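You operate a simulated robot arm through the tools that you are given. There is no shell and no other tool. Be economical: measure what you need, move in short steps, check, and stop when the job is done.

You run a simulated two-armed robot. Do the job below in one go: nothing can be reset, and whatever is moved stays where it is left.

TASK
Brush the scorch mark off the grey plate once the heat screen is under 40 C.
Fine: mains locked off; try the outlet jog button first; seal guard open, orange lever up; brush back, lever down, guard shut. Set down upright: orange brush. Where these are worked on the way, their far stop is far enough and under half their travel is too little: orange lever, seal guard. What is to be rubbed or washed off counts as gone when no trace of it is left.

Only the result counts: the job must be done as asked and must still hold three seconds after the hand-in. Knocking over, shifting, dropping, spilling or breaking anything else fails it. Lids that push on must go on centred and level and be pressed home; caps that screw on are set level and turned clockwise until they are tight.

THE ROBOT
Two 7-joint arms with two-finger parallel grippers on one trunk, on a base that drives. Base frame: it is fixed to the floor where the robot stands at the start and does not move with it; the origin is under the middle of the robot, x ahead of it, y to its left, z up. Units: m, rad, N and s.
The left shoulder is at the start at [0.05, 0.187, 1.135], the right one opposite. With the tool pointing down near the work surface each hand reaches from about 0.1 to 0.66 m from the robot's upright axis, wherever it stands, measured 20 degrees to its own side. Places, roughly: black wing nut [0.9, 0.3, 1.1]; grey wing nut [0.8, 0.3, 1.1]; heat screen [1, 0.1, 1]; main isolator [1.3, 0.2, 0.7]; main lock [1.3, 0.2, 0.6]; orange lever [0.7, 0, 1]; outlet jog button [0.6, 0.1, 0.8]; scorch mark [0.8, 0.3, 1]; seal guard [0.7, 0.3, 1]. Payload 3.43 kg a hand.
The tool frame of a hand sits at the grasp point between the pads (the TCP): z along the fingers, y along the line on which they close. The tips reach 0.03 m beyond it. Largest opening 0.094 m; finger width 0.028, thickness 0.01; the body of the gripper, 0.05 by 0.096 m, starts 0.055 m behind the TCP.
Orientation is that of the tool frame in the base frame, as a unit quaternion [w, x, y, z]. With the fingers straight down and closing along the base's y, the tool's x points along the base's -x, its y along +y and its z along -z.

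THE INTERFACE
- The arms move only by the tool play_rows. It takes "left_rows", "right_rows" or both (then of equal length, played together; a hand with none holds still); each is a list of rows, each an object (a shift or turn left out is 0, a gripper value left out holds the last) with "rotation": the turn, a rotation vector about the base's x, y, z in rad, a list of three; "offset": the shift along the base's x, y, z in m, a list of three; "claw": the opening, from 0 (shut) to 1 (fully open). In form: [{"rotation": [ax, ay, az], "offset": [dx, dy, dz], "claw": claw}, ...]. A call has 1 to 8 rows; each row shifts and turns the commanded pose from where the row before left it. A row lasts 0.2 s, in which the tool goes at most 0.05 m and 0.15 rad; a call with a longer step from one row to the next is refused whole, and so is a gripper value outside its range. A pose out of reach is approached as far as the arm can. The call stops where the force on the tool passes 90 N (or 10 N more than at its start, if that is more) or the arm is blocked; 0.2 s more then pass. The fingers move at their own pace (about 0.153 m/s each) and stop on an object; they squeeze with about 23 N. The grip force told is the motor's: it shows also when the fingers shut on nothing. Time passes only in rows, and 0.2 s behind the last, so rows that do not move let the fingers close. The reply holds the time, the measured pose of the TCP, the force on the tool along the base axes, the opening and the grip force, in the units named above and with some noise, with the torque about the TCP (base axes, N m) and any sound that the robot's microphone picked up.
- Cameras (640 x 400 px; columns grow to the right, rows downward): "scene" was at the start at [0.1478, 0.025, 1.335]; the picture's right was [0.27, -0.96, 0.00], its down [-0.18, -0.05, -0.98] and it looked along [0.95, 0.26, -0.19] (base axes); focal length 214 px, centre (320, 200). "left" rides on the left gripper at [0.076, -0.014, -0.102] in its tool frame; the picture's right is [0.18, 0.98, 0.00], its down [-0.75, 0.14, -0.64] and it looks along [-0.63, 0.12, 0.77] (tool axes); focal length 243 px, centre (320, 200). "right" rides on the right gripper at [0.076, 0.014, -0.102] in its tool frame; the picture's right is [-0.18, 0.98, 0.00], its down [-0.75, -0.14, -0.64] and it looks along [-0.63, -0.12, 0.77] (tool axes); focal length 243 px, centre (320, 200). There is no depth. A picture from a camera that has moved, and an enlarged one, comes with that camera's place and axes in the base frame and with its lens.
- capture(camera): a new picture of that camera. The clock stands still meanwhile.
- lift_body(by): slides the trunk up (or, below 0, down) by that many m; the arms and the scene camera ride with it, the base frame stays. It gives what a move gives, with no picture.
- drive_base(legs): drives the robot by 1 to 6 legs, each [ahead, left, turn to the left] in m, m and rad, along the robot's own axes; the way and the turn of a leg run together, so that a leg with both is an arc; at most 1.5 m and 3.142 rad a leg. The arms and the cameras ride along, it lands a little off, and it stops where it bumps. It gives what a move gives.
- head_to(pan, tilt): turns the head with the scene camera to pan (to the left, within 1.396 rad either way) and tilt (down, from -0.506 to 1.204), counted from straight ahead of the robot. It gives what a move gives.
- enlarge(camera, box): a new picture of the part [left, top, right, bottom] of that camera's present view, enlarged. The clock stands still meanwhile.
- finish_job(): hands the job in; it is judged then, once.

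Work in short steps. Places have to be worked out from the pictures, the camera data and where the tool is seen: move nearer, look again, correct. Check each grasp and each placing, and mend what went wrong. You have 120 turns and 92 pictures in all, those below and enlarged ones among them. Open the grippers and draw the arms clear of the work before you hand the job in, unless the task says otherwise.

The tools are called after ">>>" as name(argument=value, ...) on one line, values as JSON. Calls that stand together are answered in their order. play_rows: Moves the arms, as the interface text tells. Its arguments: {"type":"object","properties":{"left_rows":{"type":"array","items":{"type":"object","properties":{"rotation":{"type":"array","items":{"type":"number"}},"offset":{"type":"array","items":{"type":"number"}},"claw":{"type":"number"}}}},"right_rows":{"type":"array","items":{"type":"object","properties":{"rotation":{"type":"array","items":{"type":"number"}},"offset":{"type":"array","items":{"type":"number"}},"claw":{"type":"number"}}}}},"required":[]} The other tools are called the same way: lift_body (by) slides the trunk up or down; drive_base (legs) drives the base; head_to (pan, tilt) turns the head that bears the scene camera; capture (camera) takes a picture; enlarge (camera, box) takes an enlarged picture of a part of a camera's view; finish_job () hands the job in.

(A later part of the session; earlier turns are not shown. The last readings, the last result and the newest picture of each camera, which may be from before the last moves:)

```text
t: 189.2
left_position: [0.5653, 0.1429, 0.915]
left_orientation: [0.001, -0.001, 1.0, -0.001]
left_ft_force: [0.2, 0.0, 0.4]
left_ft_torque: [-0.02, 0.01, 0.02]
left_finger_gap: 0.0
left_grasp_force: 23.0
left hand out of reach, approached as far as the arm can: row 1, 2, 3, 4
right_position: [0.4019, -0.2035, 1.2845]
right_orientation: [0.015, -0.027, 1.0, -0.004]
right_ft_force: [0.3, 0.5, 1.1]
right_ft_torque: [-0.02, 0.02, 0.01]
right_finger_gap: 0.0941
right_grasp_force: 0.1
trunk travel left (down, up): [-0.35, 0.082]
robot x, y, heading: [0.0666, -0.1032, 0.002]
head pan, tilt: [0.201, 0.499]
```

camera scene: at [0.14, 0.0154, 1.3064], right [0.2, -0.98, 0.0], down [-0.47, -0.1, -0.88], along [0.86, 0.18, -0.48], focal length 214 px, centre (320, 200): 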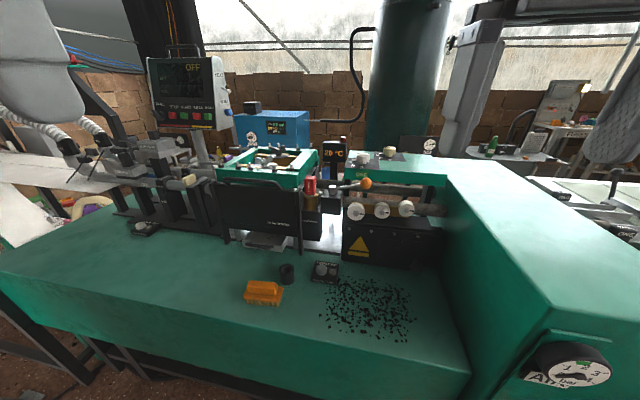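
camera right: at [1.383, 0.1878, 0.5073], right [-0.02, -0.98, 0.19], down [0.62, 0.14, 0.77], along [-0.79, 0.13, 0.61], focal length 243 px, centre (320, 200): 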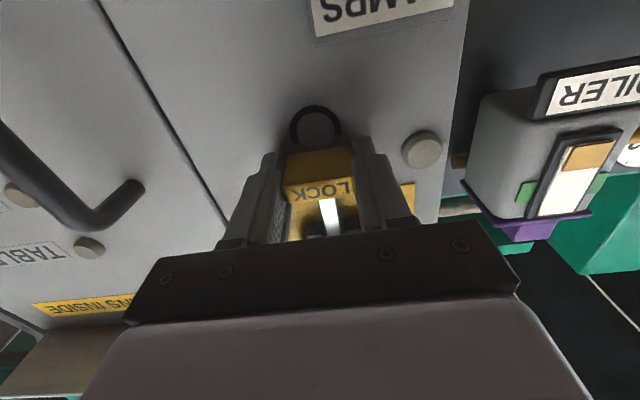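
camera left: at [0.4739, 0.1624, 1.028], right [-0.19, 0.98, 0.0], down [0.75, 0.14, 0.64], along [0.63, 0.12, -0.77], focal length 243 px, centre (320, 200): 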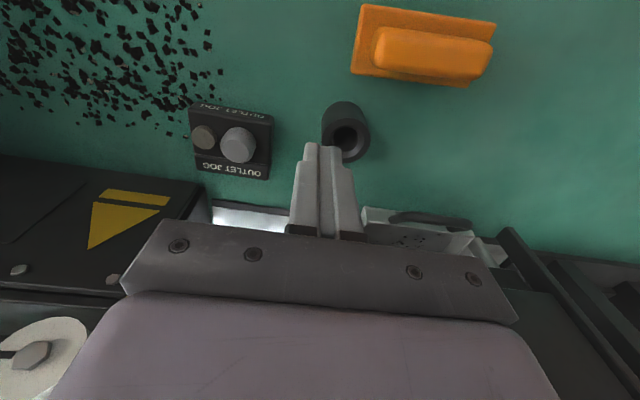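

>>> play_rows(left_rows=[{"offset": [-0.04, 0, 0]}, {"offset": [-0.04, 0, 0]}])

>>> drive_base(legs=[[0.085, -0.045, 0]])

>>> play_rows(left_rows=[{"offset": [0.02, 0, 0]}, {"offset": [0.02, 0, 0]}, {}])

>>> capture(camera="left")

```text
t: 189.8
left_position: [0.4842, 0.1433, 0.9141]
left_orientation: [0.001, -0.002, 1.0, -0.001]
left_ft_force: [0.6, 1.1, 0.1]
left_ft_torque: [0.0, -0.02, -0.03]
left_finger_gap: 0.0
left_grasp_force: 22.9
right_position: [0.4011, -0.2022, 1.2842]
right_orientation: [0.016, -0.028, 0.999, -0.005]
right_ft_force: [0.8, -0.4, 0.0]
right_ft_torque: [0.0, -0.02, 0.0]
right_finger_gap: 0.0941
right_grasp_force: 0.1
trunk travel left (down, up): [-0.35, 0.082]
robot x, y, heading: [0.0614, -0.0997, 0.008]
head pan, tilt: [0.201, 0.499]
```

```text
t: 190.8
left_position: [0.5099, 0.1311, 0.917]
left_orientation: [0.002, -0.005, 1.0, -0.002]
left_ft_force: [-0.6, -0.6, -0.3]
left_ft_torque: [-0.02, -0.08, 0.01]
left_finger_gap: 0.0
left_grasp_force: 23.4
right_position: [0.4286, -0.2154, 1.2849]
right_orientation: [0.014, -0.027, 1.0, -0.003]
right_ft_force: [0.1, 0.7, 0.8]
right_ft_torque: [-0.02, 0.04, -0.03]
right_finger_gap: 0.0939
right_grasp_force: 0.1
trunk travel left (down, up): [-0.35, 0.082]
robot x, y, heading: [0.0901, -0.115, 0.008]
head pan, tilt: [0.201, 0.499]
stopped in leg 1: the robot was blocked; the commanded pose is now the measured one
```

```text
t: 191.6
left_position: [0.5505, 0.1315, 0.9161]
left_orientation: [0.001, -0.004, 1.0, 0.0]
left_ft_force: [-0.2, -0.3, 1.0]
left_ft_torque: [-0.01, -0.01, 0.01]
left_finger_gap: 0.0001
left_grasp_force: 23.1
right_position: [0.4306, -0.2165, 1.2843]
right_orientation: [0.014, -0.028, 1.0, -0.003]
right_ft_force: [-0.3, -0.1, -0.1]
right_ft_torque: [-0.02, 0.02, -0.03]
right_finger_gap: 0.0941
right_grasp_force: 0.1
trunk travel left (down, up): [-0.35, 0.082]
robot x, y, heading: [0.0911, -0.1198, 0.004]
head pan, tilt: [0.201, 0.499]
```

```text
34 pictures are left
camera left: at [0.4747, 0.117, 1.0178], right [-0.19, 0.98, 0.0], down [0.75, 0.15, 0.64], along [0.63, 0.12, -0.77], focal length 243 px, centre (320, 200)
```

left: 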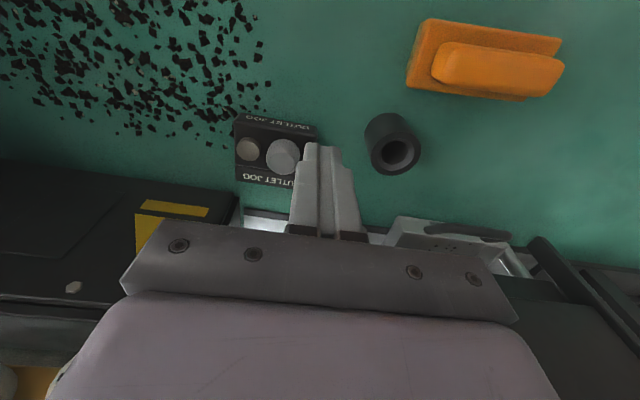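

Bumped lightly at x≈0.09, fine there. The dome is at (0.598, 0.104); I'll try moving over it at lower height.

>>> play_rows(left_rows=[{"offset": [0.02, -0.012, -0.015]}, {"offset": [0.02, -0.012, -0.015]}, {"offset": [0.008, -0.003, -0.015]}, {}])

```text
t: 192.6
left_position: [0.5708, 0.1243, 0.8916]
left_orientation: [0.002, -0.005, 1.0, -0.001]
left_ft_force: [-0.9, -0.4, 0.4]
left_ft_torque: [0.01, -0.02, -0.03]
left_finger_gap: 0.0002
left_grasp_force: 22.5
left hand out of reach, approached as far as the arm can: row 2, 3
right_position: [0.4309, -0.2162, 1.2834]
right_orientation: [0.014, -0.028, 1.0, -0.003]
right_ft_force: [0.1, -0.2, 0.1]
right_ft_torque: [0.03, -0.02, 0.03]
right_finger_gap: 0.0939
right_grasp_force: 0.0
trunk travel left (down, up): [-0.35, 0.082]
robot x, y, heading: [0.0933, -0.1179, 0.007]
head pan, tilt: [0.201, 0.499]
```

I'll tilt the fingers forward to gain reach.

>>> play_rows(left_rows=[{"rotation": [0, -0.14, 0]}, {"rotation": [0, -0.14, 0], "offset": [0.007, -0.005, 0]}, {"rotation": [0, -0.14, 0], "offset": [0.01, -0.005, 0]}, {"rotation": [0, -0.14, 0], "offset": [0.005, -0.005, 0]}, {"offset": [0, -0.004, -0.01]}, {}])

>>> capture(camera="left")

```text
t: 194.0
left_position: [0.5908, 0.1052, 0.8822]
left_orientation: [0.279, -0.003, 0.96, -0.003]
left_ft_force: [-0.6, 0.2, -0.8]
left_ft_torque: [0.05, -0.03, 0.04]
left_finger_gap: 0.0
left_grasp_force: 23.3
right_position: [0.4303, -0.217, 1.2832]
right_orientation: [0.014, -0.028, 1.0, -0.003]
right_ft_force: [0.3, -0.6, 0.9]
right_ft_torque: [0.01, 0.03, 0.03]
right_finger_gap: 0.0943
right_grasp_force: 0.1
trunk travel left (down, up): [-0.35, 0.082]
robot x, y, heading: [0.0912, -0.1168, 0.015]
head pan, tilt: [0.201, 0.499]
```

```text
33 pictures are left
camera left: at [0.4715, 0.0913, 0.9284], right [-0.16, 0.98, -0.1], down [0.29, 0.15, 0.94], along [0.94, 0.12, -0.31], focal length 243 px, centre (320, 200)
```

left: 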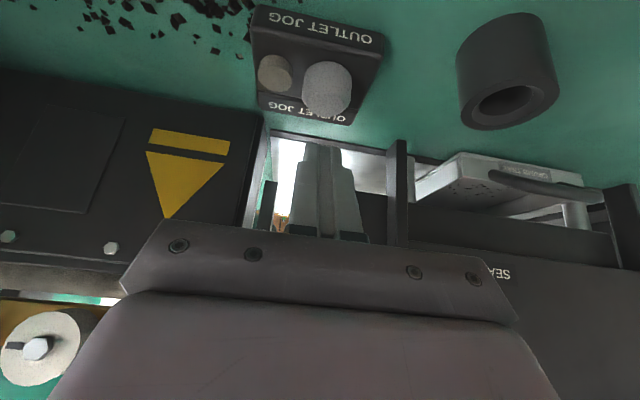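

The fingertip is about 4–5 cm above the dome. I'll press down step by step.

>>> play_rows(left_rows=[{"offset": [-0.007, -0.001, -0.02]}, {"offset": [0, 0, -0.01]}, {"offset": [0, 0, -0.006]}, {"offset": [0, 0, -0.006]}, {"offset": [0, 0, -0.005]}, {}])

```text
t: 195.4
left_position: [0.5774, 0.1185, 0.8505]
left_orientation: [0.277, -0.003, 0.961, -0.002]
left_ft_force: [-0.4, -0.5, 0.1]
left_ft_torque: [-0.02, -0.01, 0.03]
left_finger_gap: 0.0
left_grasp_force: 23.2
left hand out of reach, approached as far as the arm can: row 2, 3, 4, 5
right_position: [0.4309, -0.2165, 1.2836]
right_orientation: [0.014, -0.027, 1.0, -0.004]
right_ft_force: [0.0, 0.6, 0.0]
right_ft_torque: [-0.02, 0.01, -0.02]
right_finger_gap: 0.0939
right_grasp_force: 0.0
trunk travel left (down, up): [-0.35, 0.082]
robot x, y, heading: [0.0922, -0.115, 0.005]
head pan, tilt: [0.201, 0.499]
```

Reach limit is now vertical; I'll raise the hand and lower the trunk 0.15.

>>> play_rows(left_rows=[{"offset": [0, 0, 0.04]}, {"offset": [0, 0, 0.045]}, {"offset": [0, 0, 0.045]}, {"offset": [0, 0, 0.04]}])

>>> lift_body(by=-0.15)

>>> play_rows(left_rows=[{"offset": [0.006, -0.014, 0]}, {"offset": [0, 0, -0.01]}, {}])

```text
t: 196.4
left_position: [0.5755, 0.117, 1.0231]
left_orientation: [0.277, -0.004, 0.961, -0.002]
left_ft_force: [-0.5, -0.3, 0.5]
left_ft_torque: [-0.01, 0.01, -0.01]
left_finger_gap: 0.0002
left_grasp_force: 22.9
right_position: [0.4302, -0.2164, 1.2838]
right_orientation: [0.014, -0.028, 1.0, -0.004]
right_ft_force: [-0.4, -0.4, -0.1]
right_ft_torque: [-0.02, 0.0, -0.03]
right_finger_gap: 0.0939
right_grasp_force: 0.0
trunk travel left (down, up): [-0.35, 0.082]
robot x, y, heading: [0.0928, -0.1128, 0.009]
head pan, tilt: [0.201, 0.499]
```

```text
t: 198.1
left_position: [0.5769, 0.1174, 0.8717]
left_orientation: [0.278, -0.004, 0.961, -0.001]
left_ft_force: [-0.7, -0.1, 0.7]
left_ft_torque: [0.01, -0.01, -0.01]
left_finger_gap: 0.0003
left_grasp_force: 22.9
right_position: [0.4305, -0.2162, 1.1331]
right_orientation: [0.014, -0.028, 1.0, -0.002]
right_ft_force: [-0.4, -0.2, -0.8]
right_ft_torque: [-0.01, 0.01, 0.02]
right_finger_gap: 0.094
right_grasp_force: 0.1
trunk travel left (down, up): [-0.2, 0.232]
robot x, y, heading: [0.0931, -0.1189, 0.012]
head pan, tilt: [0.201, 0.499]
```

```text
t: 198.9
left_position: [0.5833, 0.1029, 0.8621]
left_orientation: [0.276, -0.004, 0.961, -0.002]
left_ft_force: [-0.1, 1.0, 0.3]
left_ft_torque: [-0.01, 0.02, 0.02]
left_finger_gap: 0.0
left_grasp_force: 23.1
right_position: [0.4313, -0.216, 1.1337]
right_orientation: [0.014, -0.027, 1.0, -0.003]
right_ft_force: [-0.5, -0.2, 0.2]
right_ft_torque: [0.0, 0.01, 0.0]
right_finger_gap: 0.0943
right_grasp_force: 0.0
trunk travel left (down, up): [-0.2, 0.232]
robot x, y, heading: [0.0945, -0.1167, 0.011]
head pan, tilt: [0.201, 0.499]
```

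Reach is fine now. Pressing the jog button.

>>> play_rows(left_rows=[{"offset": [0, 0, -0.01]}, {"offset": [0, 0, -0.008]}, {"offset": [0, 0, -0.006]}, {"offset": [0, 0, -0.006]}, {"offset": [0, 0, -0.004]}, {}])

>>> capture(camera="left")

```text
t: 200.3
left_position: [0.5836, 0.1027, 0.8392]
left_orientation: [0.29, -0.004, 0.957, -0.002]
left_ft_force: [-12.7, 14.6, 60.8]
left_ft_torque: [0.5, 0.09, -0.22]
left_finger_gap: 0.0
left_grasp_force: 23.0
right_position: [0.4264, -0.2166, 1.1353]
right_orientation: [0.016, -0.028, 0.999, -0.003]
right_ft_force: [0.6, -0.2, -0.6]
right_ft_torque: [0.01, 0.01, -0.01]
right_finger_gap: 0.0941
right_grasp_force: 0.0
trunk travel left (down, up): [-0.2, 0.232]
robot x, y, heading: [0.0933, -0.113, 0.014]
head pan, tilt: [0.201, 0.499]
heard: click
```

```text
32 pictures are left
camera left: at [0.4624, 0.0877, 0.8821], right [-0.16, 0.98, -0.11], down [0.27, 0.15, 0.95], along [0.95, 0.12, -0.29], focal length 243 px, centre (320, 200)
```

left: 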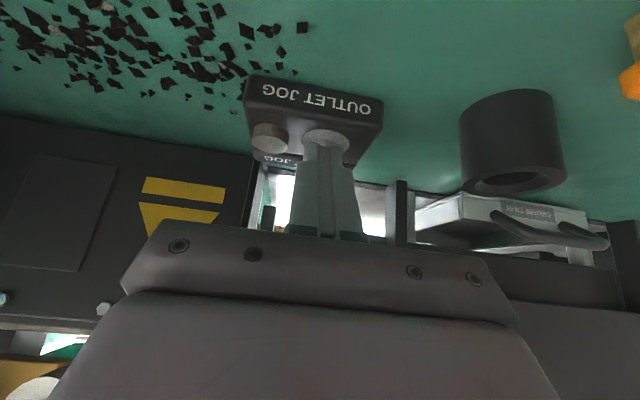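

Click, nothing moved: the jog is dead. Now I'll raise the hand, bring the trunk back up, and shift the base left for the guard.

>>> play_rows(left_rows=[{"offset": [0, 0, 0.04]}, {"offset": [-0.03, 0, 0.035], "rotation": [0, -0.12, 0]}, {"offset": [-0.04, 0.01, 0.02], "rotation": [0, -0.12, 0]}, {"offset": [-0.03, 0.02, 0.02], "rotation": [0, -0.12, 0]}, {"offset": [0, 0.03, 0.02], "rotation": [0, -0.12, 0]}, {"offset": [0, 0.02, 0.02], "rotation": [0, -0.12, 0]}, {"rotation": [0, -0.12, 0]}, {"rotation": [0, -0.12, 0]}])

>>> play_rows(left_rows=[{"rotation": [0, -0.14, 0]}, {"rotation": [0.15, 0, 0]}, {"rotation": [0.15, 0, 0]}, {"rotation": [0.15, 0, 0]}, {"rotation": [0.15, 0, 0]}, {"rotation": [0.15, 0, 0]}, {"rotation": [0.15, 0, 0], "claw": 0.6}])

```text
t: 202.1
left_position: [0.5352, 0.1909, 1.0015]
left_orientation: [0.646, -0.002, 0.764, -0.004]
left_ft_force: [-0.1, 1.2, 0.2]
left_ft_torque: [-0.03, 0.05, 0.02]
left_finger_gap: 0.0
left_grasp_force: 23.2
left hand out of reach, approached as far as the arm can: row 4, 5, 6, 7, 8
right_position: [0.4307, -0.2162, 1.134]
right_orientation: [0.014, -0.028, 0.999, -0.003]
right_ft_force: [0.5, 0.4, -0.5]
right_ft_torque: [0.01, -0.02, -0.01]
right_finger_gap: 0.0936
right_grasp_force: 0.1
trunk travel left (down, up): [-0.2, 0.232]
robot x, y, heading: [0.0937, -0.1137, 0.012]
head pan, tilt: [0.201, 0.499]
```

```text
t: 203.7
left_position: [0.5438, 0.1753, 1.0079]
left_orientation: [0.596, 0.303, 0.678, 0.304]
left_ft_force: [0.3, 0.4, 0.3]
left_ft_torque: [0.02, 0.03, 0.01]
left_finger_gap: 0.0567
left_grasp_force: 0.2
left hand out of reach, approached as far as the arm can: row 1
right_position: [0.431, -0.2158, 1.1336]
right_orientation: [0.014, -0.029, 0.999, -0.003]
right_ft_force: [0.4, 0.1, 0.4]
right_ft_torque: [0.01, -0.05, 0.04]
right_finger_gap: 0.094
right_grasp_force: 0.0
trunk travel left (down, up): [-0.2, 0.232]
robot x, y, heading: [0.0898, -0.1125, 0.006]
head pan, tilt: [0.201, 0.499]
```

>>> drive_base(legs=[[-0.02, 0.165, 0]])

>>> lift_body(by=0.1)

>>> play_rows(left_rows=[{"rotation": [0.15, 0, 0], "offset": [0, 0, -0.02]}, {"rotation": [0.15, 0, 0], "offset": [0, 0, -0.02]}, {"rotation": [0.15, 0, 0], "offset": [0, 0, -0.02]}, {"rotation": [0.15, 0, 0]}, {"rotation": [0.07, 0, 0]}, {"rotation": [0, -0.12, 0]}, {}])

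>>> capture(camera="left")

>>> enlarge(camera="scene", box=[200, 100, 400, 260])

```text
t: 205.8
left_position: [0.523, 0.3391, 1.007]
left_orientation: [0.597, 0.301, 0.679, 0.303]
left_ft_force: [-0.1, 1.4, 0.4]
left_ft_torque: [0.03, -0.04, 0.0]
left_finger_gap: 0.0562
left_grasp_force: 0.2
right_position: [0.4105, -0.0523, 1.1328]
right_orientation: [0.014, -0.027, 1.0, -0.003]
right_ft_force: [0.5, -0.6, 0.2]
right_ft_torque: [0.0, 0.02, -0.02]
right_finger_gap: 0.094
right_grasp_force: 0.0
trunk travel left (down, up): [-0.2, 0.232]
robot x, y, heading: [0.0677, 0.0488, 0.009]
head pan, tilt: [0.201, 0.499]
```

```text
t: 207.1
left_position: [0.5225, 0.3391, 1.1081]
left_orientation: [0.597, 0.303, 0.679, 0.302]
left_ft_force: [-0.8, -0.3, -0.4]
left_ft_torque: [-0.03, 0.03, -0.03]
left_finger_gap: 0.0563
left_grasp_force: 0.2
right_position: [0.4105, -0.0529, 1.2334]
right_orientation: [0.014, -0.027, 1.0, -0.003]
right_ft_force: [0.1, -0.7, 0.1]
right_ft_torque: [-0.01, -0.01, -0.02]
right_finger_gap: 0.094
right_grasp_force: 0.0
trunk travel left (down, up): [-0.3, 0.132]
robot x, y, heading: [0.074, 0.0502, 0.007]
head pan, tilt: [0.201, 0.499]
```

```text
t: 208.7
left_position: [0.5248, 0.3265, 1.1088]
left_orientation: [0.482, 0.478, 0.56, 0.475]
left_ft_force: [0.3, 0.3, -0.2]
left_ft_torque: [-0.01, 0.0, -0.01]
left_finger_gap: 0.0564
left_grasp_force: 0.0
left hand out of reach, approached as far as the arm can: row 1, 2, 3, 4, 6
right_position: [0.41, -0.0515, 1.2334]
right_orientation: [0.014, -0.027, 1.0, -0.004]
right_ft_force: [-1.0, 0.5, 0.2]
right_ft_torque: [-0.01, 0.02, -0.01]
right_finger_gap: 0.0939
right_grasp_force: 0.0
trunk travel left (down, up): [-0.3, 0.132]
robot x, y, heading: [0.0725, 0.053, 0.008]
head pan, tilt: [0.201, 0.499]
```

```text
31 pictures are left
camera left: at [0.4152, 0.3943, 1.0971], right [0.06, 0.27, 0.96], down [-0.57, -0.78, 0.26], along [0.82, -0.56, 0.11], focal length 243 px, centre (320, 200)
```

left: 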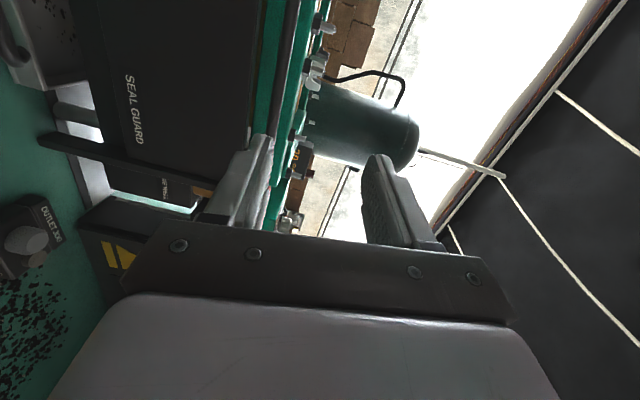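

```text
2.50 times, centred on (300, 180) of scene
camera zoom: at [0.2187, 0.0685, 1.2564], right [0.21, -0.98, 0.0], down [-0.47, -0.1, -0.88], along [0.86, 0.18, -0.48], focal length 536 px, centre (370, 250)
```

zoom: 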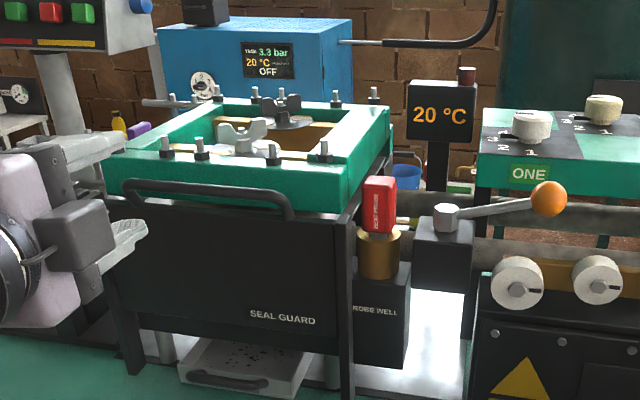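

The guard's handle bar triangulates to about (0.665, y 0.25–0.42, 1.058). I'll move to just in front of it with the claw narrowed.

>>> play_rows(left_rows=[{"offset": [0.03, 0, -0.005], "claw": 0.4}, {"offset": [0.02, 0, -0.02]}, {"offset": [0.01, 0, -0.02]}, {"offset": [0.01, 0, -0.005]}, {}])

>>> capture(camera="left")

>>> enlarge(camera="scene", box=[200, 120, 340, 220])

```text
t: 209.9
left_position: [0.5701, 0.3277, 1.1097]
left_orientation: [0.478, 0.481, 0.564, 0.472]
left_ft_force: [0.0, -1.2, -0.2]
left_ft_torque: [0.02, -0.01, -0.01]
left_finger_gap: 0.0378
left_grasp_force: 0.0
left hand out of reach, approached as far as the arm can: row 1, 2, 3, 4
right_position: [0.4098, -0.0504, 1.2332]
right_orientation: [0.014, -0.027, 1.0, -0.003]
right_ft_force: [0.4, 0.4, 0.2]
right_ft_torque: [0.0, 0.0, -0.01]
right_finger_gap: 0.094
right_grasp_force: 0.0
trunk travel left (down, up): [-0.3, 0.132]
robot x, y, heading: [0.0707, 0.0443, 0.007]
head pan, tilt: [0.201, 0.499]
```

```text
29 pictures are left
camera left: at [0.4612, 0.3952, 1.0989], right [0.07, 0.27, 0.96], down [-0.56, -0.78, 0.27], along [0.82, -0.56, 0.1], focal length 243 px, centre (320, 200)
```

left: 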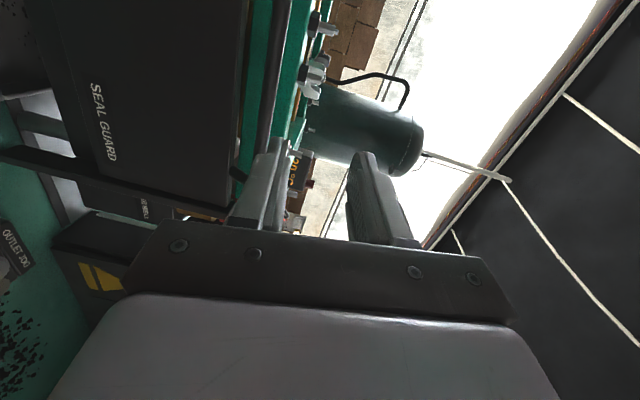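

```text
4.00 times, centred on (270, 170) of scene
camera zoom: at [0.2187, 0.0685, 1.2564], right [0.21, -0.98, 0.0], down [-0.47, -0.1, -0.88], along [0.86, 0.18, -0.48], focal length 858 px, centre (520, 320)
```

zoom: 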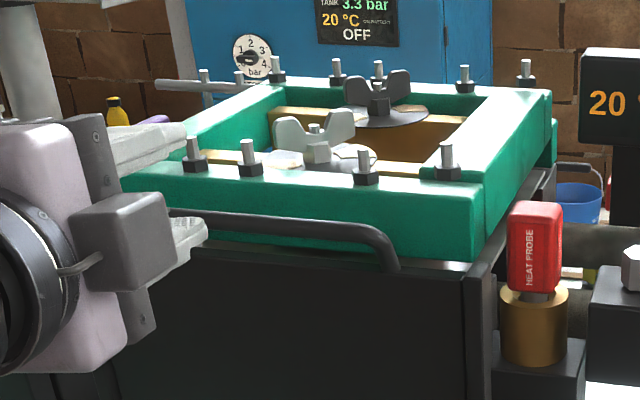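

The arm can't go lower with this posture, so I'll lower the trunk 0.052 and then advance.

>>> lift_body(by=-0.05)

>>> play_rows(left_rows=[{"offset": [0.02, 0, 0]}, {"offset": [0.015, 0, 0]}, {"offset": [0.015, 0, 0]}, {}])

>>> capture(camera="left")

>>> enlarge(camera="scene", box=[200, 100, 340, 200])

```text
t: 210.8
left_position: [0.5708, 0.328, 1.0592]
left_orientation: [0.478, 0.481, 0.564, 0.471]
left_ft_force: [0.8, -0.7, -0.8]
left_ft_torque: [0.01, -0.01, -0.01]
left_finger_gap: 0.0379
left_grasp_force: 0.0
right_position: [0.4096, -0.0531, 1.1824]
right_orientation: [0.014, -0.027, 1.0, -0.003]
right_ft_force: [0.1, 0.2, -0.5]
right_ft_torque: [0.02, 0.0, -0.05]
right_finger_gap: 0.0938
right_grasp_force: 0.1
trunk travel left (down, up): [-0.25, 0.182]
robot x, y, heading: [0.071, 0.0487, 0.007]
head pan, tilt: [0.201, 0.499]
```

```text
t: 211.8
left_position: [0.6203, 0.3295, 1.0618]
left_orientation: [0.478, 0.482, 0.564, 0.47]
left_ft_force: [0.0, -0.2, -0.1]
left_ft_torque: [-0.05, -0.01, 0.01]
left_finger_gap: 0.0376
left_grasp_force: 0.0
right_position: [0.4105, -0.0522, 1.1835]
right_orientation: [0.014, -0.027, 1.0, -0.003]
right_ft_force: [-0.2, -0.4, -0.4]
right_ft_torque: [0.01, 0.02, -0.01]
right_finger_gap: 0.0938
right_grasp_force: 0.1
trunk travel left (down, up): [-0.25, 0.182]
robot x, y, heading: [0.0742, 0.0477, 0.008]
head pan, tilt: [0.201, 0.499]
```

```text
27 pictures are left
camera left: at [0.51, 0.3958, 1.0513], right [0.08, 0.27, 0.96], down [-0.56, -0.78, 0.27], along [0.82, -0.56, 0.09], focal length 243 px, centre (320, 200)
```

left: 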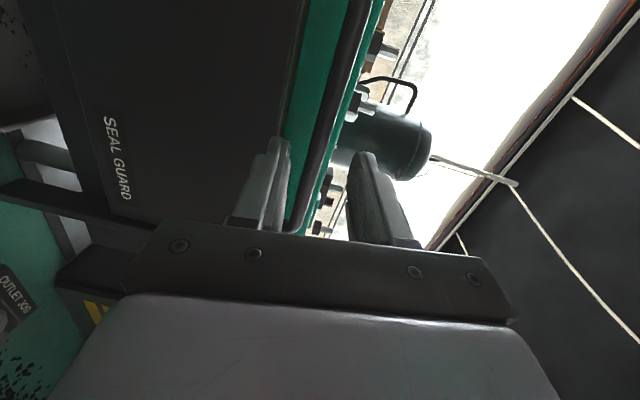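

```text
4.00 times, centred on (270, 150) of scene
camera zoom: at [0.2187, 0.0685, 1.2064], right [0.21, -0.98, 0.0], down [-0.47, -0.1, -0.88], along [0.86, 0.18, -0.48], focal length 858 px, centre (520, 400)
```

zoom: 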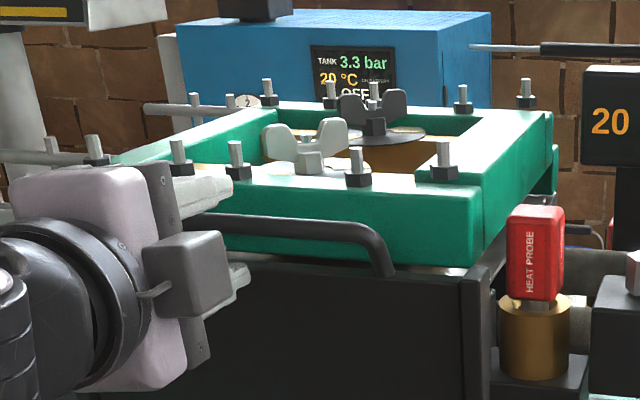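

The bar lies between the fingers. I'll advance 3 cm more and close.

>>> play_rows(left_rows=[{"offset": [0.015, 0, 0]}, {"offset": [0.015, 0, 0]}, {"claw": 0.0}, {}, {}])

```text
t: 213.1
left_position: [0.6501, 0.3302, 1.0563]
left_orientation: [0.474, 0.485, 0.567, 0.468]
left_ft_force: [-11.6, -2.7, -18.8]
left_ft_torque: [1.41, 0.34, 0.07]
left_finger_gap: 0.0139
left_grasp_force: 45.5
right_position: [0.4103, -0.0525, 1.1841]
right_orientation: [0.014, -0.027, 1.0, -0.004]
right_ft_force: [-0.4, -0.3, -0.6]
right_ft_torque: [0.01, 0.0, 0.03]
right_finger_gap: 0.0941
right_grasp_force: 0.1
trunk travel left (down, up): [-0.25, 0.182]
robot x, y, heading: [0.0713, 0.0494, 0.008]
head pan, tilt: [0.201, 0.499]
```

Bar gripped (14 mm). Try lifting gently.

>>> play_rows(left_rows=[{"offset": [0, 0, 0.01]}, {"offset": [0, 0, 0.015]}, {"offset": [0, 0, 0.015]}, {}])

```text
t: 213.9
left_position: [0.6509, 0.3289, 1.0594]
left_orientation: [0.451, 0.505, 0.584, 0.449]
left_ft_force: [15.1, -0.2, -14.1]
left_ft_torque: [1.55, 0.16, 0.6]
left_finger_gap: 0.0139
left_grasp_force: 44.6
right_position: [0.4116, -0.0516, 1.1834]
right_orientation: [0.011, -0.027, 1.0, -0.003]
right_ft_force: [-0.1, -0.9, -0.4]
right_ft_torque: [0.01, 0.01, 0.0]
right_finger_gap: 0.094
right_grasp_force: 0.0
trunk travel left (down, up): [-0.25, 0.182]
robot x, y, heading: [0.0763, 0.0507, 0.005]
head pan, tilt: [0.201, 0.499]
stopped in row 4 (left hand): the force on the tool passed its limit at 91 N (the readings are from after the stop); the commanded pose is now the measured one
```

Up is blocked. Try downward.

>>> play_rows(left_rows=[{"offset": [0, 0, -0.01]}, {"offset": [0, 0, -0.012]}, {"offset": [0, 0, -0.012]}, {}])

```text
t: 214.9
left_position: [0.6509, 0.3273, 1.0287]
left_orientation: [0.455, 0.501, 0.582, 0.45]
left_ft_force: [31.2, 6.5, 1.1]
left_ft_torque: [1.36, -0.08, 0.07]
left_finger_gap: 0.0139
left_grasp_force: 44.8
right_position: [0.4127, -0.0519, 1.182]
right_orientation: [0.012, -0.027, 1.0, -0.003]
right_ft_force: [-0.7, -0.3, -0.1]
right_ft_torque: [-0.01, 0.0, -0.01]
right_finger_gap: 0.094
right_grasp_force: 0.1
trunk travel left (down, up): [-0.25, 0.182]
robot x, y, heading: [0.0732, 0.0453, 0.005]
head pan, tilt: [0.201, 0.499]
```

It slides down freely. Continue to its stop.

>>> play_rows(left_rows=[{"offset": [-0.002, 0, -0.012]}, {"offset": [-0.001, 0, -0.012]}, {"offset": [0, 0, -0.012]}, {"offset": [0, 0, -0.012]}, {"offset": [0, 0, -0.012]}, {}])

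```text
t: 216.3
left_position: [0.6486, 0.3266, 1.0136]
left_orientation: [0.453, 0.503, 0.585, 0.447]
left_ft_force: [28.0, 9.1, -3.8]
left_ft_torque: [1.32, -0.03, -0.28]
left_finger_gap: 0.014
left_grasp_force: 44.9
left hand out of reach, approached as far as the arm can: row 1, 2, 3, 4, 5
right_position: [0.4131, -0.0524, 1.181]
right_orientation: [0.013, -0.027, 1.0, -0.004]
right_ft_force: [0.2, -0.2, 0.4]
right_ft_torque: [-0.01, 0.01, -0.02]
right_finger_gap: 0.094
right_grasp_force: 0.0
trunk travel left (down, up): [-0.25, 0.182]
robot x, y, heading: [0.0722, 0.0482, 0.003]
head pan, tilt: [0.201, 0.499]
```

Arm limit; I'll use the trunk to carry the gripped guard down.

>>> lift_body(by=-0.04)

>>> lift_body(by=-0.04)

```text
t: 217.1
left_position: [0.6485, 0.3279, 0.9888]
left_orientation: [0.461, 0.496, 0.577, 0.457]
left_ft_force: [31.8, 10.5, 36.1]
left_ft_torque: [1.3, -0.68, -0.34]
left_finger_gap: 0.0138
left_grasp_force: 44.9
right_position: [0.4097, -0.0529, 1.1445]
right_orientation: [0.014, -0.027, 1.0, -0.004]
right_ft_force: [0.3, -0.8, -0.1]
right_ft_torque: [0.02, -0.04, 0.02]
right_finger_gap: 0.0939
right_grasp_force: 0.0
trunk travel left (down, up): [-0.21, 0.222]
robot x, y, heading: [0.0737, 0.0481, 0.006]
head pan, tilt: [0.201, 0.499]
```

```text
t: 217.7
left_position: [0.6473, 0.3275, 0.9882]
left_orientation: [0.478, 0.482, 0.56, 0.475]
left_ft_force: [-14.0, 0.8, 9.4]
left_ft_torque: [1.35, -0.28, -0.19]
left_finger_gap: 0.0137
left_grasp_force: 45.0
right_position: [0.4071, -0.0526, 1.1159]
right_orientation: [0.015, -0.027, 1.0, -0.003]
right_ft_force: [0.3, 0.6, 0.0]
right_ft_torque: [0.03, 0.02, 0.01]
right_finger_gap: 0.0943
right_grasp_force: 0.0
trunk travel left (down, up): [-0.183, 0.249]
robot x, y, heading: [0.071, 0.0486, 0.009]
head pan, tilt: [0.201, 0.499]
stopped: the force on the tool passed its limit at 96 N (the readings are from after the stop); the commanded pose is now the measured one
```

The guard has hit its lower stop after ~0.07 m. Release, back away, and look at what it exposes.

>>> play_rows(left_rows=[{"claw": 0.5}, {}, {"offset": [-0.035, 0, 0]}, {"offset": [-0.035, 0, 0]}, {"offset": [-0.03, 0.03, 0.02]}])

>>> enlarge(camera="scene", box=[200, 90, 420, 230])

```text
t: 218.9
left_position: [0.5629, 0.3645, 1.0105]
left_orientation: [0.474, 0.484, 0.565, 0.471]
left_ft_force: [0.4, -0.3, 0.1]
left_ft_torque: [-0.01, -0.04, 0.01]
left_finger_gap: 0.0471
left_grasp_force: 0.0
left hand out of reach, approached as far as the arm can: row 3
right_position: [0.409, -0.052, 1.1177]
right_orientation: [0.013, -0.027, 1.0, -0.002]
right_ft_force: [-1.2, -0.2, -0.2]
right_ft_torque: [0.04, 0.02, 0.0]
right_finger_gap: 0.094
right_grasp_force: 0.0
trunk travel left (down, up): [-0.183, 0.249]
robot x, y, heading: [0.072, 0.0493, 0.006]
head pan, tilt: [0.201, 0.499]
```

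```text
2.86 times, centred on (310, 160) of scene
camera zoom: at [0.2182, 0.0684, 1.1395], right [0.21, -0.98, 0.0], down [-0.47, -0.1, -0.88], along [0.86, 0.18, -0.48], focal length 613 px, centre (349, 314)
```

zoom: 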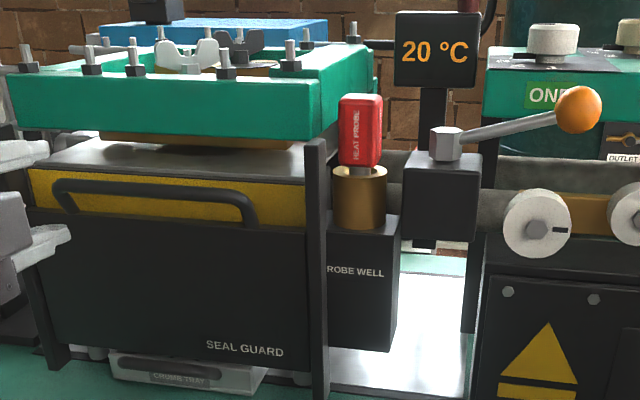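

Guard is down at its stop. Lever: hub at (0.72, 0.097, 1.025), knob at (0.705, 0.001, 1.058). I'll bring the right hand, closed and pointing forward, in front of and below the knob.

>>> play_rows(right_rows=[{"rotation": [0, -0.15, 0], "claw": 0, "offset": [0.01, 0.005, 0]}, {"rotation": [0, -0.15, 0], "offset": [0.02, 0.005, 0]}, {"rotation": [0, -0.15, 0], "offset": [0.02, 0.005, 0]}, {"rotation": [0, -0.15, 0], "offset": [0.02, 0.005, 0]}, {"rotation": [0, -0.15, 0], "offset": [0.02, 0.005, 0]}, {"rotation": [0, -0.15, 0], "offset": [0.02, 0.005, -0.01]}, {"rotation": [0, -0.15, 0], "offset": [0.02, 0.005, -0.01]}, {"rotation": [0, -0.15, 0], "offset": [0.02, 0.005, -0.01]}])

>>> play_rows(right_rows=[{"rotation": [0, -0.12, 0], "offset": [0, 0.002, -0.02]}, {"rotation": [0, -0.12, 0], "offset": [0, 0.002, -0.02]}, {"rotation": [0, -0.1, 0], "offset": [0, 0, -0.02]}, {}])

```text
t: 220.7
left_position: [0.563, 0.3648, 1.0114]
left_orientation: [0.476, 0.482, 0.564, 0.472]
left_ft_force: [-0.3, -0.3, 0.0]
left_ft_torque: [-0.01, 0.0, 0.0]
left_finger_gap: 0.0469
left_grasp_force: 0.1
right_position: [0.5598, -0.0128, 1.0872]
right_orientation: [0.576, -0.019, 0.817, -0.019]
right_ft_force: [0.7, 0.7, 0.1]
right_ft_torque: [-0.07, 0.01, -0.01]
right_finger_gap: 0.0002
right_grasp_force: 22.9
trunk travel left (down, up): [-0.183, 0.249]
robot x, y, heading: [0.0748, 0.0466, 0.004]
head pan, tilt: [0.201, 0.499]
```

```text
t: 221.7
left_position: [0.5631, 0.365, 1.0103]
left_orientation: [0.476, 0.483, 0.564, 0.472]
left_ft_force: [0.7, -0.4, 0.4]
left_ft_torque: [0.01, 0.01, 0.0]
left_finger_gap: 0.047
left_grasp_force: 0.0
right_position: [0.5586, -0.0066, 1.0282]
right_orientation: [0.706, -0.016, 0.707, -0.022]
right_ft_force: [-0.1, 0.1, -1.0]
right_ft_torque: [0.01, 0.04, -0.02]
right_finger_gap: 0.0
right_grasp_force: 23.4
trunk travel left (down, up): [-0.183, 0.249]
robot x, y, heading: [0.0708, 0.0507, 0.005]
head pan, tilt: [0.201, 0.499]
```

>>> play_rows(right_rows=[{"offset": [0.03, 0, -0.007]}, {"offset": [0.03, 0, 0]}, {"offset": [0.02, 0, 0]}, {}])

>>> capture(camera="right")

>>> enlarge(camera="scene", box=[310, 90, 450, 200])

```text
t: 222.7
left_position: [0.5529, 0.3655, 1.0198]
left_orientation: [0.48, 0.479, 0.561, 0.475]
left_ft_force: [0.6, -0.1, 0.3]
left_ft_torque: [0.0, -0.03, 0.0]
left_finger_gap: 0.0472
left_grasp_force: 0.0
right_position: [0.6264, -0.0079, 1.0412]
right_orientation: [0.719, -0.016, 0.694, -0.023]
right_ft_force: [-0.3, 0.0, 0.0]
right_ft_torque: [0.0, 0.02, 0.02]
right_finger_gap: 0.0
right_grasp_force: 22.5
trunk travel left (down, up): [-0.183, 0.249]
robot x, y, heading: [0.0706, 0.0493, 0.005]
head pan, tilt: [0.201, 0.499]
```

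```text
24 pictures are left
camera right: at [0.5251, 0.0019, 0.9613], right [0.0, 0.99, 0.13], down [-0.67, -0.09, 0.74], along [0.74, -0.09, 0.66], focal length 243 px, centre (320, 200)
```

right: 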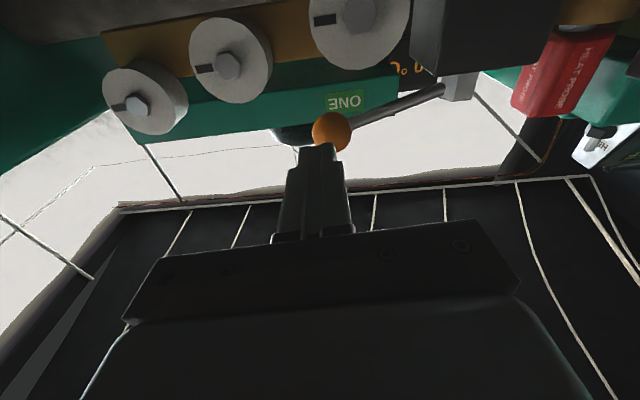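

```text
3.64 times, centred on (380, 145) of scene
camera zoom: at [0.2054, 0.0695, 1.1425], right [0.21, -0.98, 0.0], down [-0.46, -0.1, -0.88], along [0.87, 0.18, -0.47], focal length 780 px, centre (102, 400)
```

zoom: 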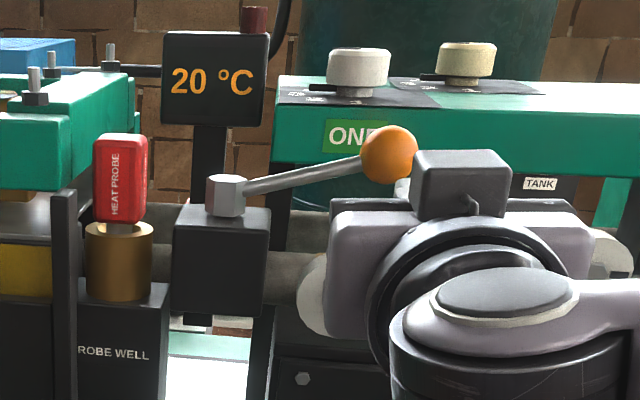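

The hand stalled short with the body leaning slightly: some part of the right arm seems to press on something. I'll back off and look at the elbow.

>>> play_rows(right_rows=[{"offset": [-0.03, 0, 0]}, {"offset": [-0.03, 0, 0]}])

>>> head_to(pan=-0.7, tilt=0.7)

>>> capture(camera="scene")

```text
t: 223.3
left_position: [0.5594, 0.3695, 1.0108]
left_orientation: [0.477, 0.48, 0.565, 0.472]
left_ft_force: [0.7, 0.6, 0.6]
left_ft_torque: [-0.02, 0.0, -0.01]
left_finger_gap: 0.047
left_grasp_force: 0.0
right_position: [0.5765, -0.001, 1.0214]
right_orientation: [0.707, -0.022, 0.706, -0.021]
right_ft_force: [0.1, -0.1, -0.2]
right_ft_torque: [-0.02, 0.0, 0.0]
right_finger_gap: 0.0
right_grasp_force: 22.7
trunk travel left (down, up): [-0.183, 0.249]
robot x, y, heading: [0.0704, 0.0476, 0.008]
head pan, tilt: [0.201, 0.499]
```

```text
t: 224.5
left_position: [0.5622, 0.3689, 1.0117]
left_orientation: [0.478, 0.48, 0.565, 0.471]
left_ft_force: [-0.2, -0.1, -0.3]
left_ft_torque: [-0.02, -0.02, 0.0]
left_finger_gap: 0.047
left_grasp_force: 0.0
right_position: [0.5777, -0.0059, 1.022]
right_orientation: [0.707, -0.018, 0.707, -0.023]
right_ft_force: [0.1, 0.3, -0.2]
right_ft_torque: [0.02, -0.03, 0.01]
right_finger_gap: 0.0
right_grasp_force: 22.9
trunk travel left (down, up): [-0.183, 0.249]
robot x, y, heading: [0.0716, 0.0492, 0.008]
head pan, tilt: [-0.7, 0.7]
```

```text
22 pictures are left
camera scene: at [0.1932, -0.0007, 1.1223], right [-0.64, -0.77, 0.0], down [-0.49, 0.41, -0.77], along [0.59, -0.49, -0.64], focal length 214 px, centre (320, 200)
```

scene: 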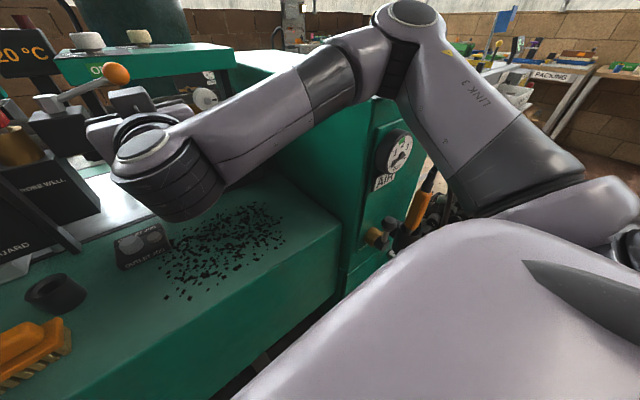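

The forearm grazes the column's top corner. I'll shift the base left 0.1 m so the lever is on the right hand's side.

>>> drive_base(legs=[[-0.02, 0.1, 0]])

>>> lift_body(by=0.04)

>>> play_rows(right_rows=[{"offset": [0, -0.035, -0.02]}, {"offset": [0, -0.035, -0.02]}, {"offset": [0, -0.035, 0]}, {"offset": [0.02, 0, 0]}, {}])

```text
t: 226.1
left_position: [0.5435, 0.4618, 1.011]
left_orientation: [0.477, 0.484, 0.563, 0.47]
left_ft_force: [0.0, 0.4, -0.1]
left_ft_torque: [-0.02, -0.03, -0.01]
left_finger_gap: 0.0469
left_grasp_force: 0.0
right_position: [0.5579, 0.0899, 1.0211]
right_orientation: [0.706, -0.016, 0.708, -0.022]
right_ft_force: [0.9, -0.3, -0.6]
right_ft_torque: [0.0, -0.03, 0.01]
right_finger_gap: 0.0001
right_grasp_force: 23.2
trunk travel left (down, up): [-0.183, 0.249]
robot x, y, heading: [0.0502, 0.1512, 0.0]
head pan, tilt: [-0.7, 0.7]
```

```text
t: 226.9
left_position: [0.5439, 0.4625, 1.0515]
left_orientation: [0.477, 0.483, 0.564, 0.471]
left_ft_force: [0.4, 0.3, -0.1]
left_ft_torque: [0.03, 0.01, -0.02]
left_finger_gap: 0.0471
left_grasp_force: 0.2
right_position: [0.5587, 0.0902, 1.0606]
right_orientation: [0.706, -0.016, 0.708, -0.021]
right_ft_force: [0.4, -0.2, -0.3]
right_ft_torque: [0.01, -0.01, -0.01]
right_finger_gap: 0.0
right_grasp_force: 22.7
trunk travel left (down, up): [-0.223, 0.209]
robot x, y, heading: [0.0503, 0.1515, 0.005]
head pan, tilt: [-0.7, 0.7]
```

```text
t: 228.1
left_position: [0.544, 0.4623, 1.0512]
left_orientation: [0.476, 0.483, 0.563, 0.471]
left_ft_force: [0.1, -0.6, -0.6]
left_ft_torque: [-0.03, 0.0, 0.0]
left_finger_gap: 0.0469
left_grasp_force: 0.1
right_position: [0.5781, -0.015, 1.0212]
right_orientation: [0.706, -0.017, 0.708, -0.022]
right_ft_force: [0.5, 0.3, -0.3]
right_ft_torque: [-0.01, -0.02, -0.01]
right_finger_gap: 0.0
right_grasp_force: 22.6
trunk travel left (down, up): [-0.223, 0.209]
robot x, y, heading: [0.051, 0.1485, 0.0]
head pan, tilt: [-0.7, 0.7]
```

Tracking well. Now advance under the knob.

>>> play_rows(right_rows=[{"offset": [0.035, 0.007, 0]}, {"offset": [0.03, 0, 0]}, {"offset": [0.03, 0, 0]}, {"offset": [0.012, 0, 0]}, {}])

>>> head_to(pan=0.1, tilt=0.4)

>>> capture(camera="right")

```text
t: 229.3
left_position: [0.5434, 0.4623, 1.0512]
left_orientation: [0.477, 0.483, 0.563, 0.471]
left_ft_force: [-0.2, 0.2, -0.2]
left_ft_torque: [0.0, -0.01, -0.03]
left_finger_gap: 0.0468
left_grasp_force: 0.1
right_position: [0.6862, -0.0065, 1.0217]
right_orientation: [0.704, -0.014, 0.71, -0.024]
right_ft_force: [-0.9, -0.5, -0.4]
right_ft_torque: [-0.01, -0.02, 0.02]
right_finger_gap: 0.0001
right_grasp_force: 23.2
trunk travel left (down, up): [-0.223, 0.209]
robot x, y, heading: [0.0505, 0.1492, 0.009]
head pan, tilt: [-0.7, 0.7]
```

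```text
t: 230.4
left_position: [0.5433, 0.4625, 1.0518]
left_orientation: [0.477, 0.483, 0.563, 0.471]
left_ft_force: [0.9, -0.9, -0.5]
left_ft_torque: [-0.01, 0.0, 0.02]
left_finger_gap: 0.0469
left_grasp_force: 0.1
right_position: [0.6853, -0.0066, 1.0218]
right_orientation: [0.704, -0.015, 0.71, -0.024]
right_ft_force: [0.3, 0.0, 0.6]
right_ft_torque: [0.0, 0.01, 0.0]
right_finger_gap: 0.0
right_grasp_force: 23.1
trunk travel left (down, up): [-0.223, 0.209]
robot x, y, heading: [0.0538, 0.1524, 0.006]
head pan, tilt: [0.099, 0.4]
```

```text
21 pictures are left
camera right: at [0.5811, 0.0037, 0.9457], right [0.02, 0.99, 0.13], down [-0.64, -0.09, 0.76], along [0.77, -0.09, 0.63], focal length 243 px, centre (320, 200)
```

right: 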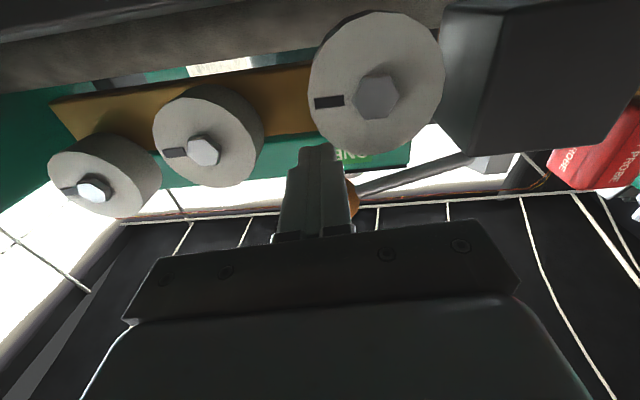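

Finger is under the knob. Swing it up along the arc.

>>> play_rows(right_rows=[{"offset": [0, 0, 0.012]}, {"offset": [0, 0.003, 0.013]}, {"offset": [0, 0.003, 0.013]}, {"offset": [0, 0.005, 0.013]}, {"offset": [0, 0.008, 0.013]}, {"offset": [0, 0.01, 0.012]}, {"offset": [0, 0.012, 0.01]}, {}])

>>> enlarge(camera="scene", box=[230, 80, 470, 240])

```text
t: 231.5
left_position: [0.5436, 0.4612, 1.0517]
left_orientation: [0.476, 0.485, 0.564, 0.47]
left_ft_force: [-0.4, 0.3, 0.8]
left_ft_torque: [0.0, 0.01, -0.02]
left_finger_gap: 0.0471
left_grasp_force: 0.1
right_position: [0.6813, -0.0063, 1.0296]
right_orientation: [0.67, -0.015, 0.741, -0.029]
right_ft_force: [-1.8, -6.9, -13.6]
right_ft_torque: [0.05, 0.4, -0.11]
right_finger_gap: 0.0001
right_grasp_force: 22.8
trunk travel left (down, up): [-0.223, 0.209]
robot x, y, heading: [0.0532, 0.1454, -0.001]
head pan, tilt: [0.099, 0.4]
stopped in row 5 (right hand): the force on the tool passed its limit at 95 N (the readings are from after the stop); the commanded pose is now the measured one
```

```text
2.50 times, centred on (350, 160) of scene
camera zoom: at [0.2015, 0.1579, 1.1896], right [0.1, -0.99, 0.0], down [-0.39, -0.04, -0.92], along [0.92, 0.09, -0.39], focal length 536 px, centre (245, 300)
```

zoom: 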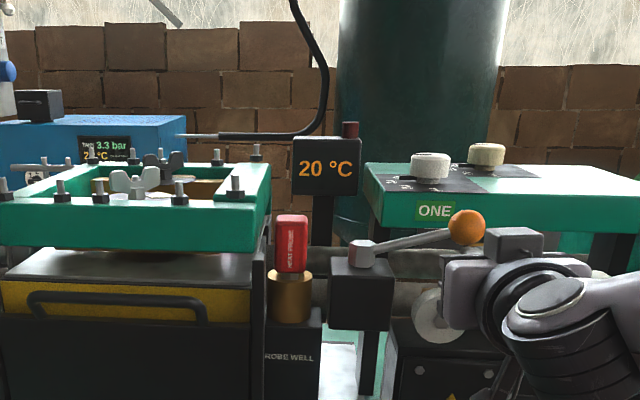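

The lever resists 95 N upward, so I need to understand its axis. Back off slightly and zoom on the hub.

>>> play_rows(right_rows=[{"offset": [0, 0, -0.008]}, {"offset": [-0.03, 0, 0]}, {"offset": [-0.04, 0, 0]}, {"offset": [-0.03, -0.02, 0]}])

>>> enlarge(camera="scene", box=[330, 140, 430, 200])

>>> enlarge(camera="right", box=[300, 0, 560, 180])

```text
t: 232.5
left_position: [0.5441, 0.4612, 1.0516]
left_orientation: [0.477, 0.484, 0.563, 0.47]
left_ft_force: [0.0, 0.5, -0.7]
left_ft_torque: [0.02, -0.03, 0.02]
left_finger_gap: 0.0469
left_grasp_force: 0.0
right_position: [0.5812, -0.0256, 1.0256]
right_orientation: [0.675, -0.016, 0.737, -0.028]
right_ft_force: [-0.1, 0.6, 0.2]
right_ft_torque: [-0.03, -0.02, 0.0]
right_finger_gap: 0.0
right_grasp_force: 23.0
trunk travel left (down, up): [-0.223, 0.209]
robot x, y, heading: [0.0511, 0.1479, -0.003]
head pan, tilt: [0.099, 0.4]
```

```text
6.40 times, centred on (380, 170) of scene
camera zoom: at [0.2008, 0.1579, 1.1887], right [0.1, -0.99, 0.0], down [-0.39, -0.04, -0.92], along [0.92, 0.09, -0.39], focal length 1373 px, centre (-64, 392)
```

zoom: 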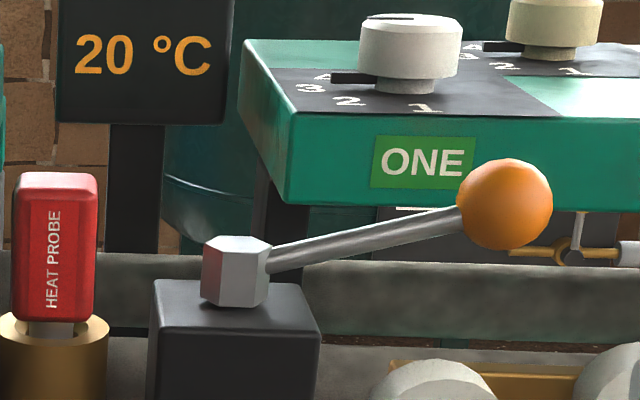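

```text
2.22 times, centred on (430, 90) of right
camera zoom: at [0.4718, -0.0135, 0.9594], right [0.03, 0.99, 0.12], down [-0.58, -0.08, 0.81], along [0.82, -0.09, 0.57], focal length 539 px, centre (76, 444)
```

zoom: 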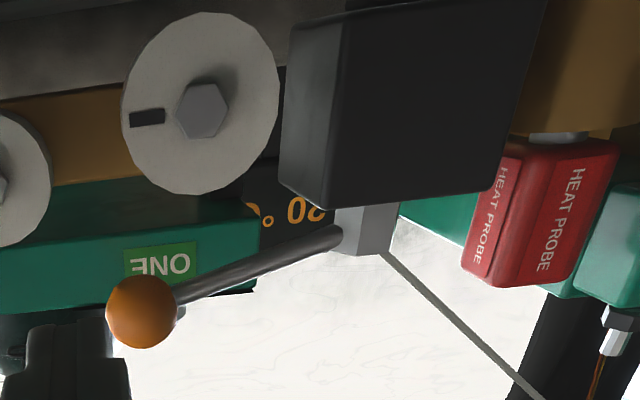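

The hub is a vertical-axis nut, so the lever swings horizontally. I'll test pushing the knob away (+x) gently.

>>> play_rows(right_rows=[{"offset": [0, 0.027, 0.032]}, {"offset": [0.035, 0, 0]}, {"offset": [0.03, 0, 0]}, {"offset": [0.012, 0, 0]}, {"offset": [0.008, 0, 0]}, {"offset": [0.008, 0, 0]}, {}])

```text
t: 234.1
left_position: [0.5393, 0.4597, 1.0552]
left_orientation: [0.479, 0.483, 0.562, 0.471]
left_ft_force: [-0.1, -0.5, 0.2]
left_ft_torque: [0.02, 0.0, 0.02]
left_finger_gap: 0.0469
left_grasp_force: 0.0
right_position: [0.6686, 0.0008, 1.0575]
right_orientation: [0.675, -0.018, 0.737, -0.026]
right_ft_force: [-52.5, -10.1, -8.1]
right_ft_torque: [-0.14, 0.28, -0.41]
right_finger_gap: 0.0
right_grasp_force: 23.0
trunk travel left (down, up): [-0.223, 0.209]
robot x, y, heading: [0.0525, 0.1467, 0.005]
head pan, tilt: [0.099, 0.4]
```

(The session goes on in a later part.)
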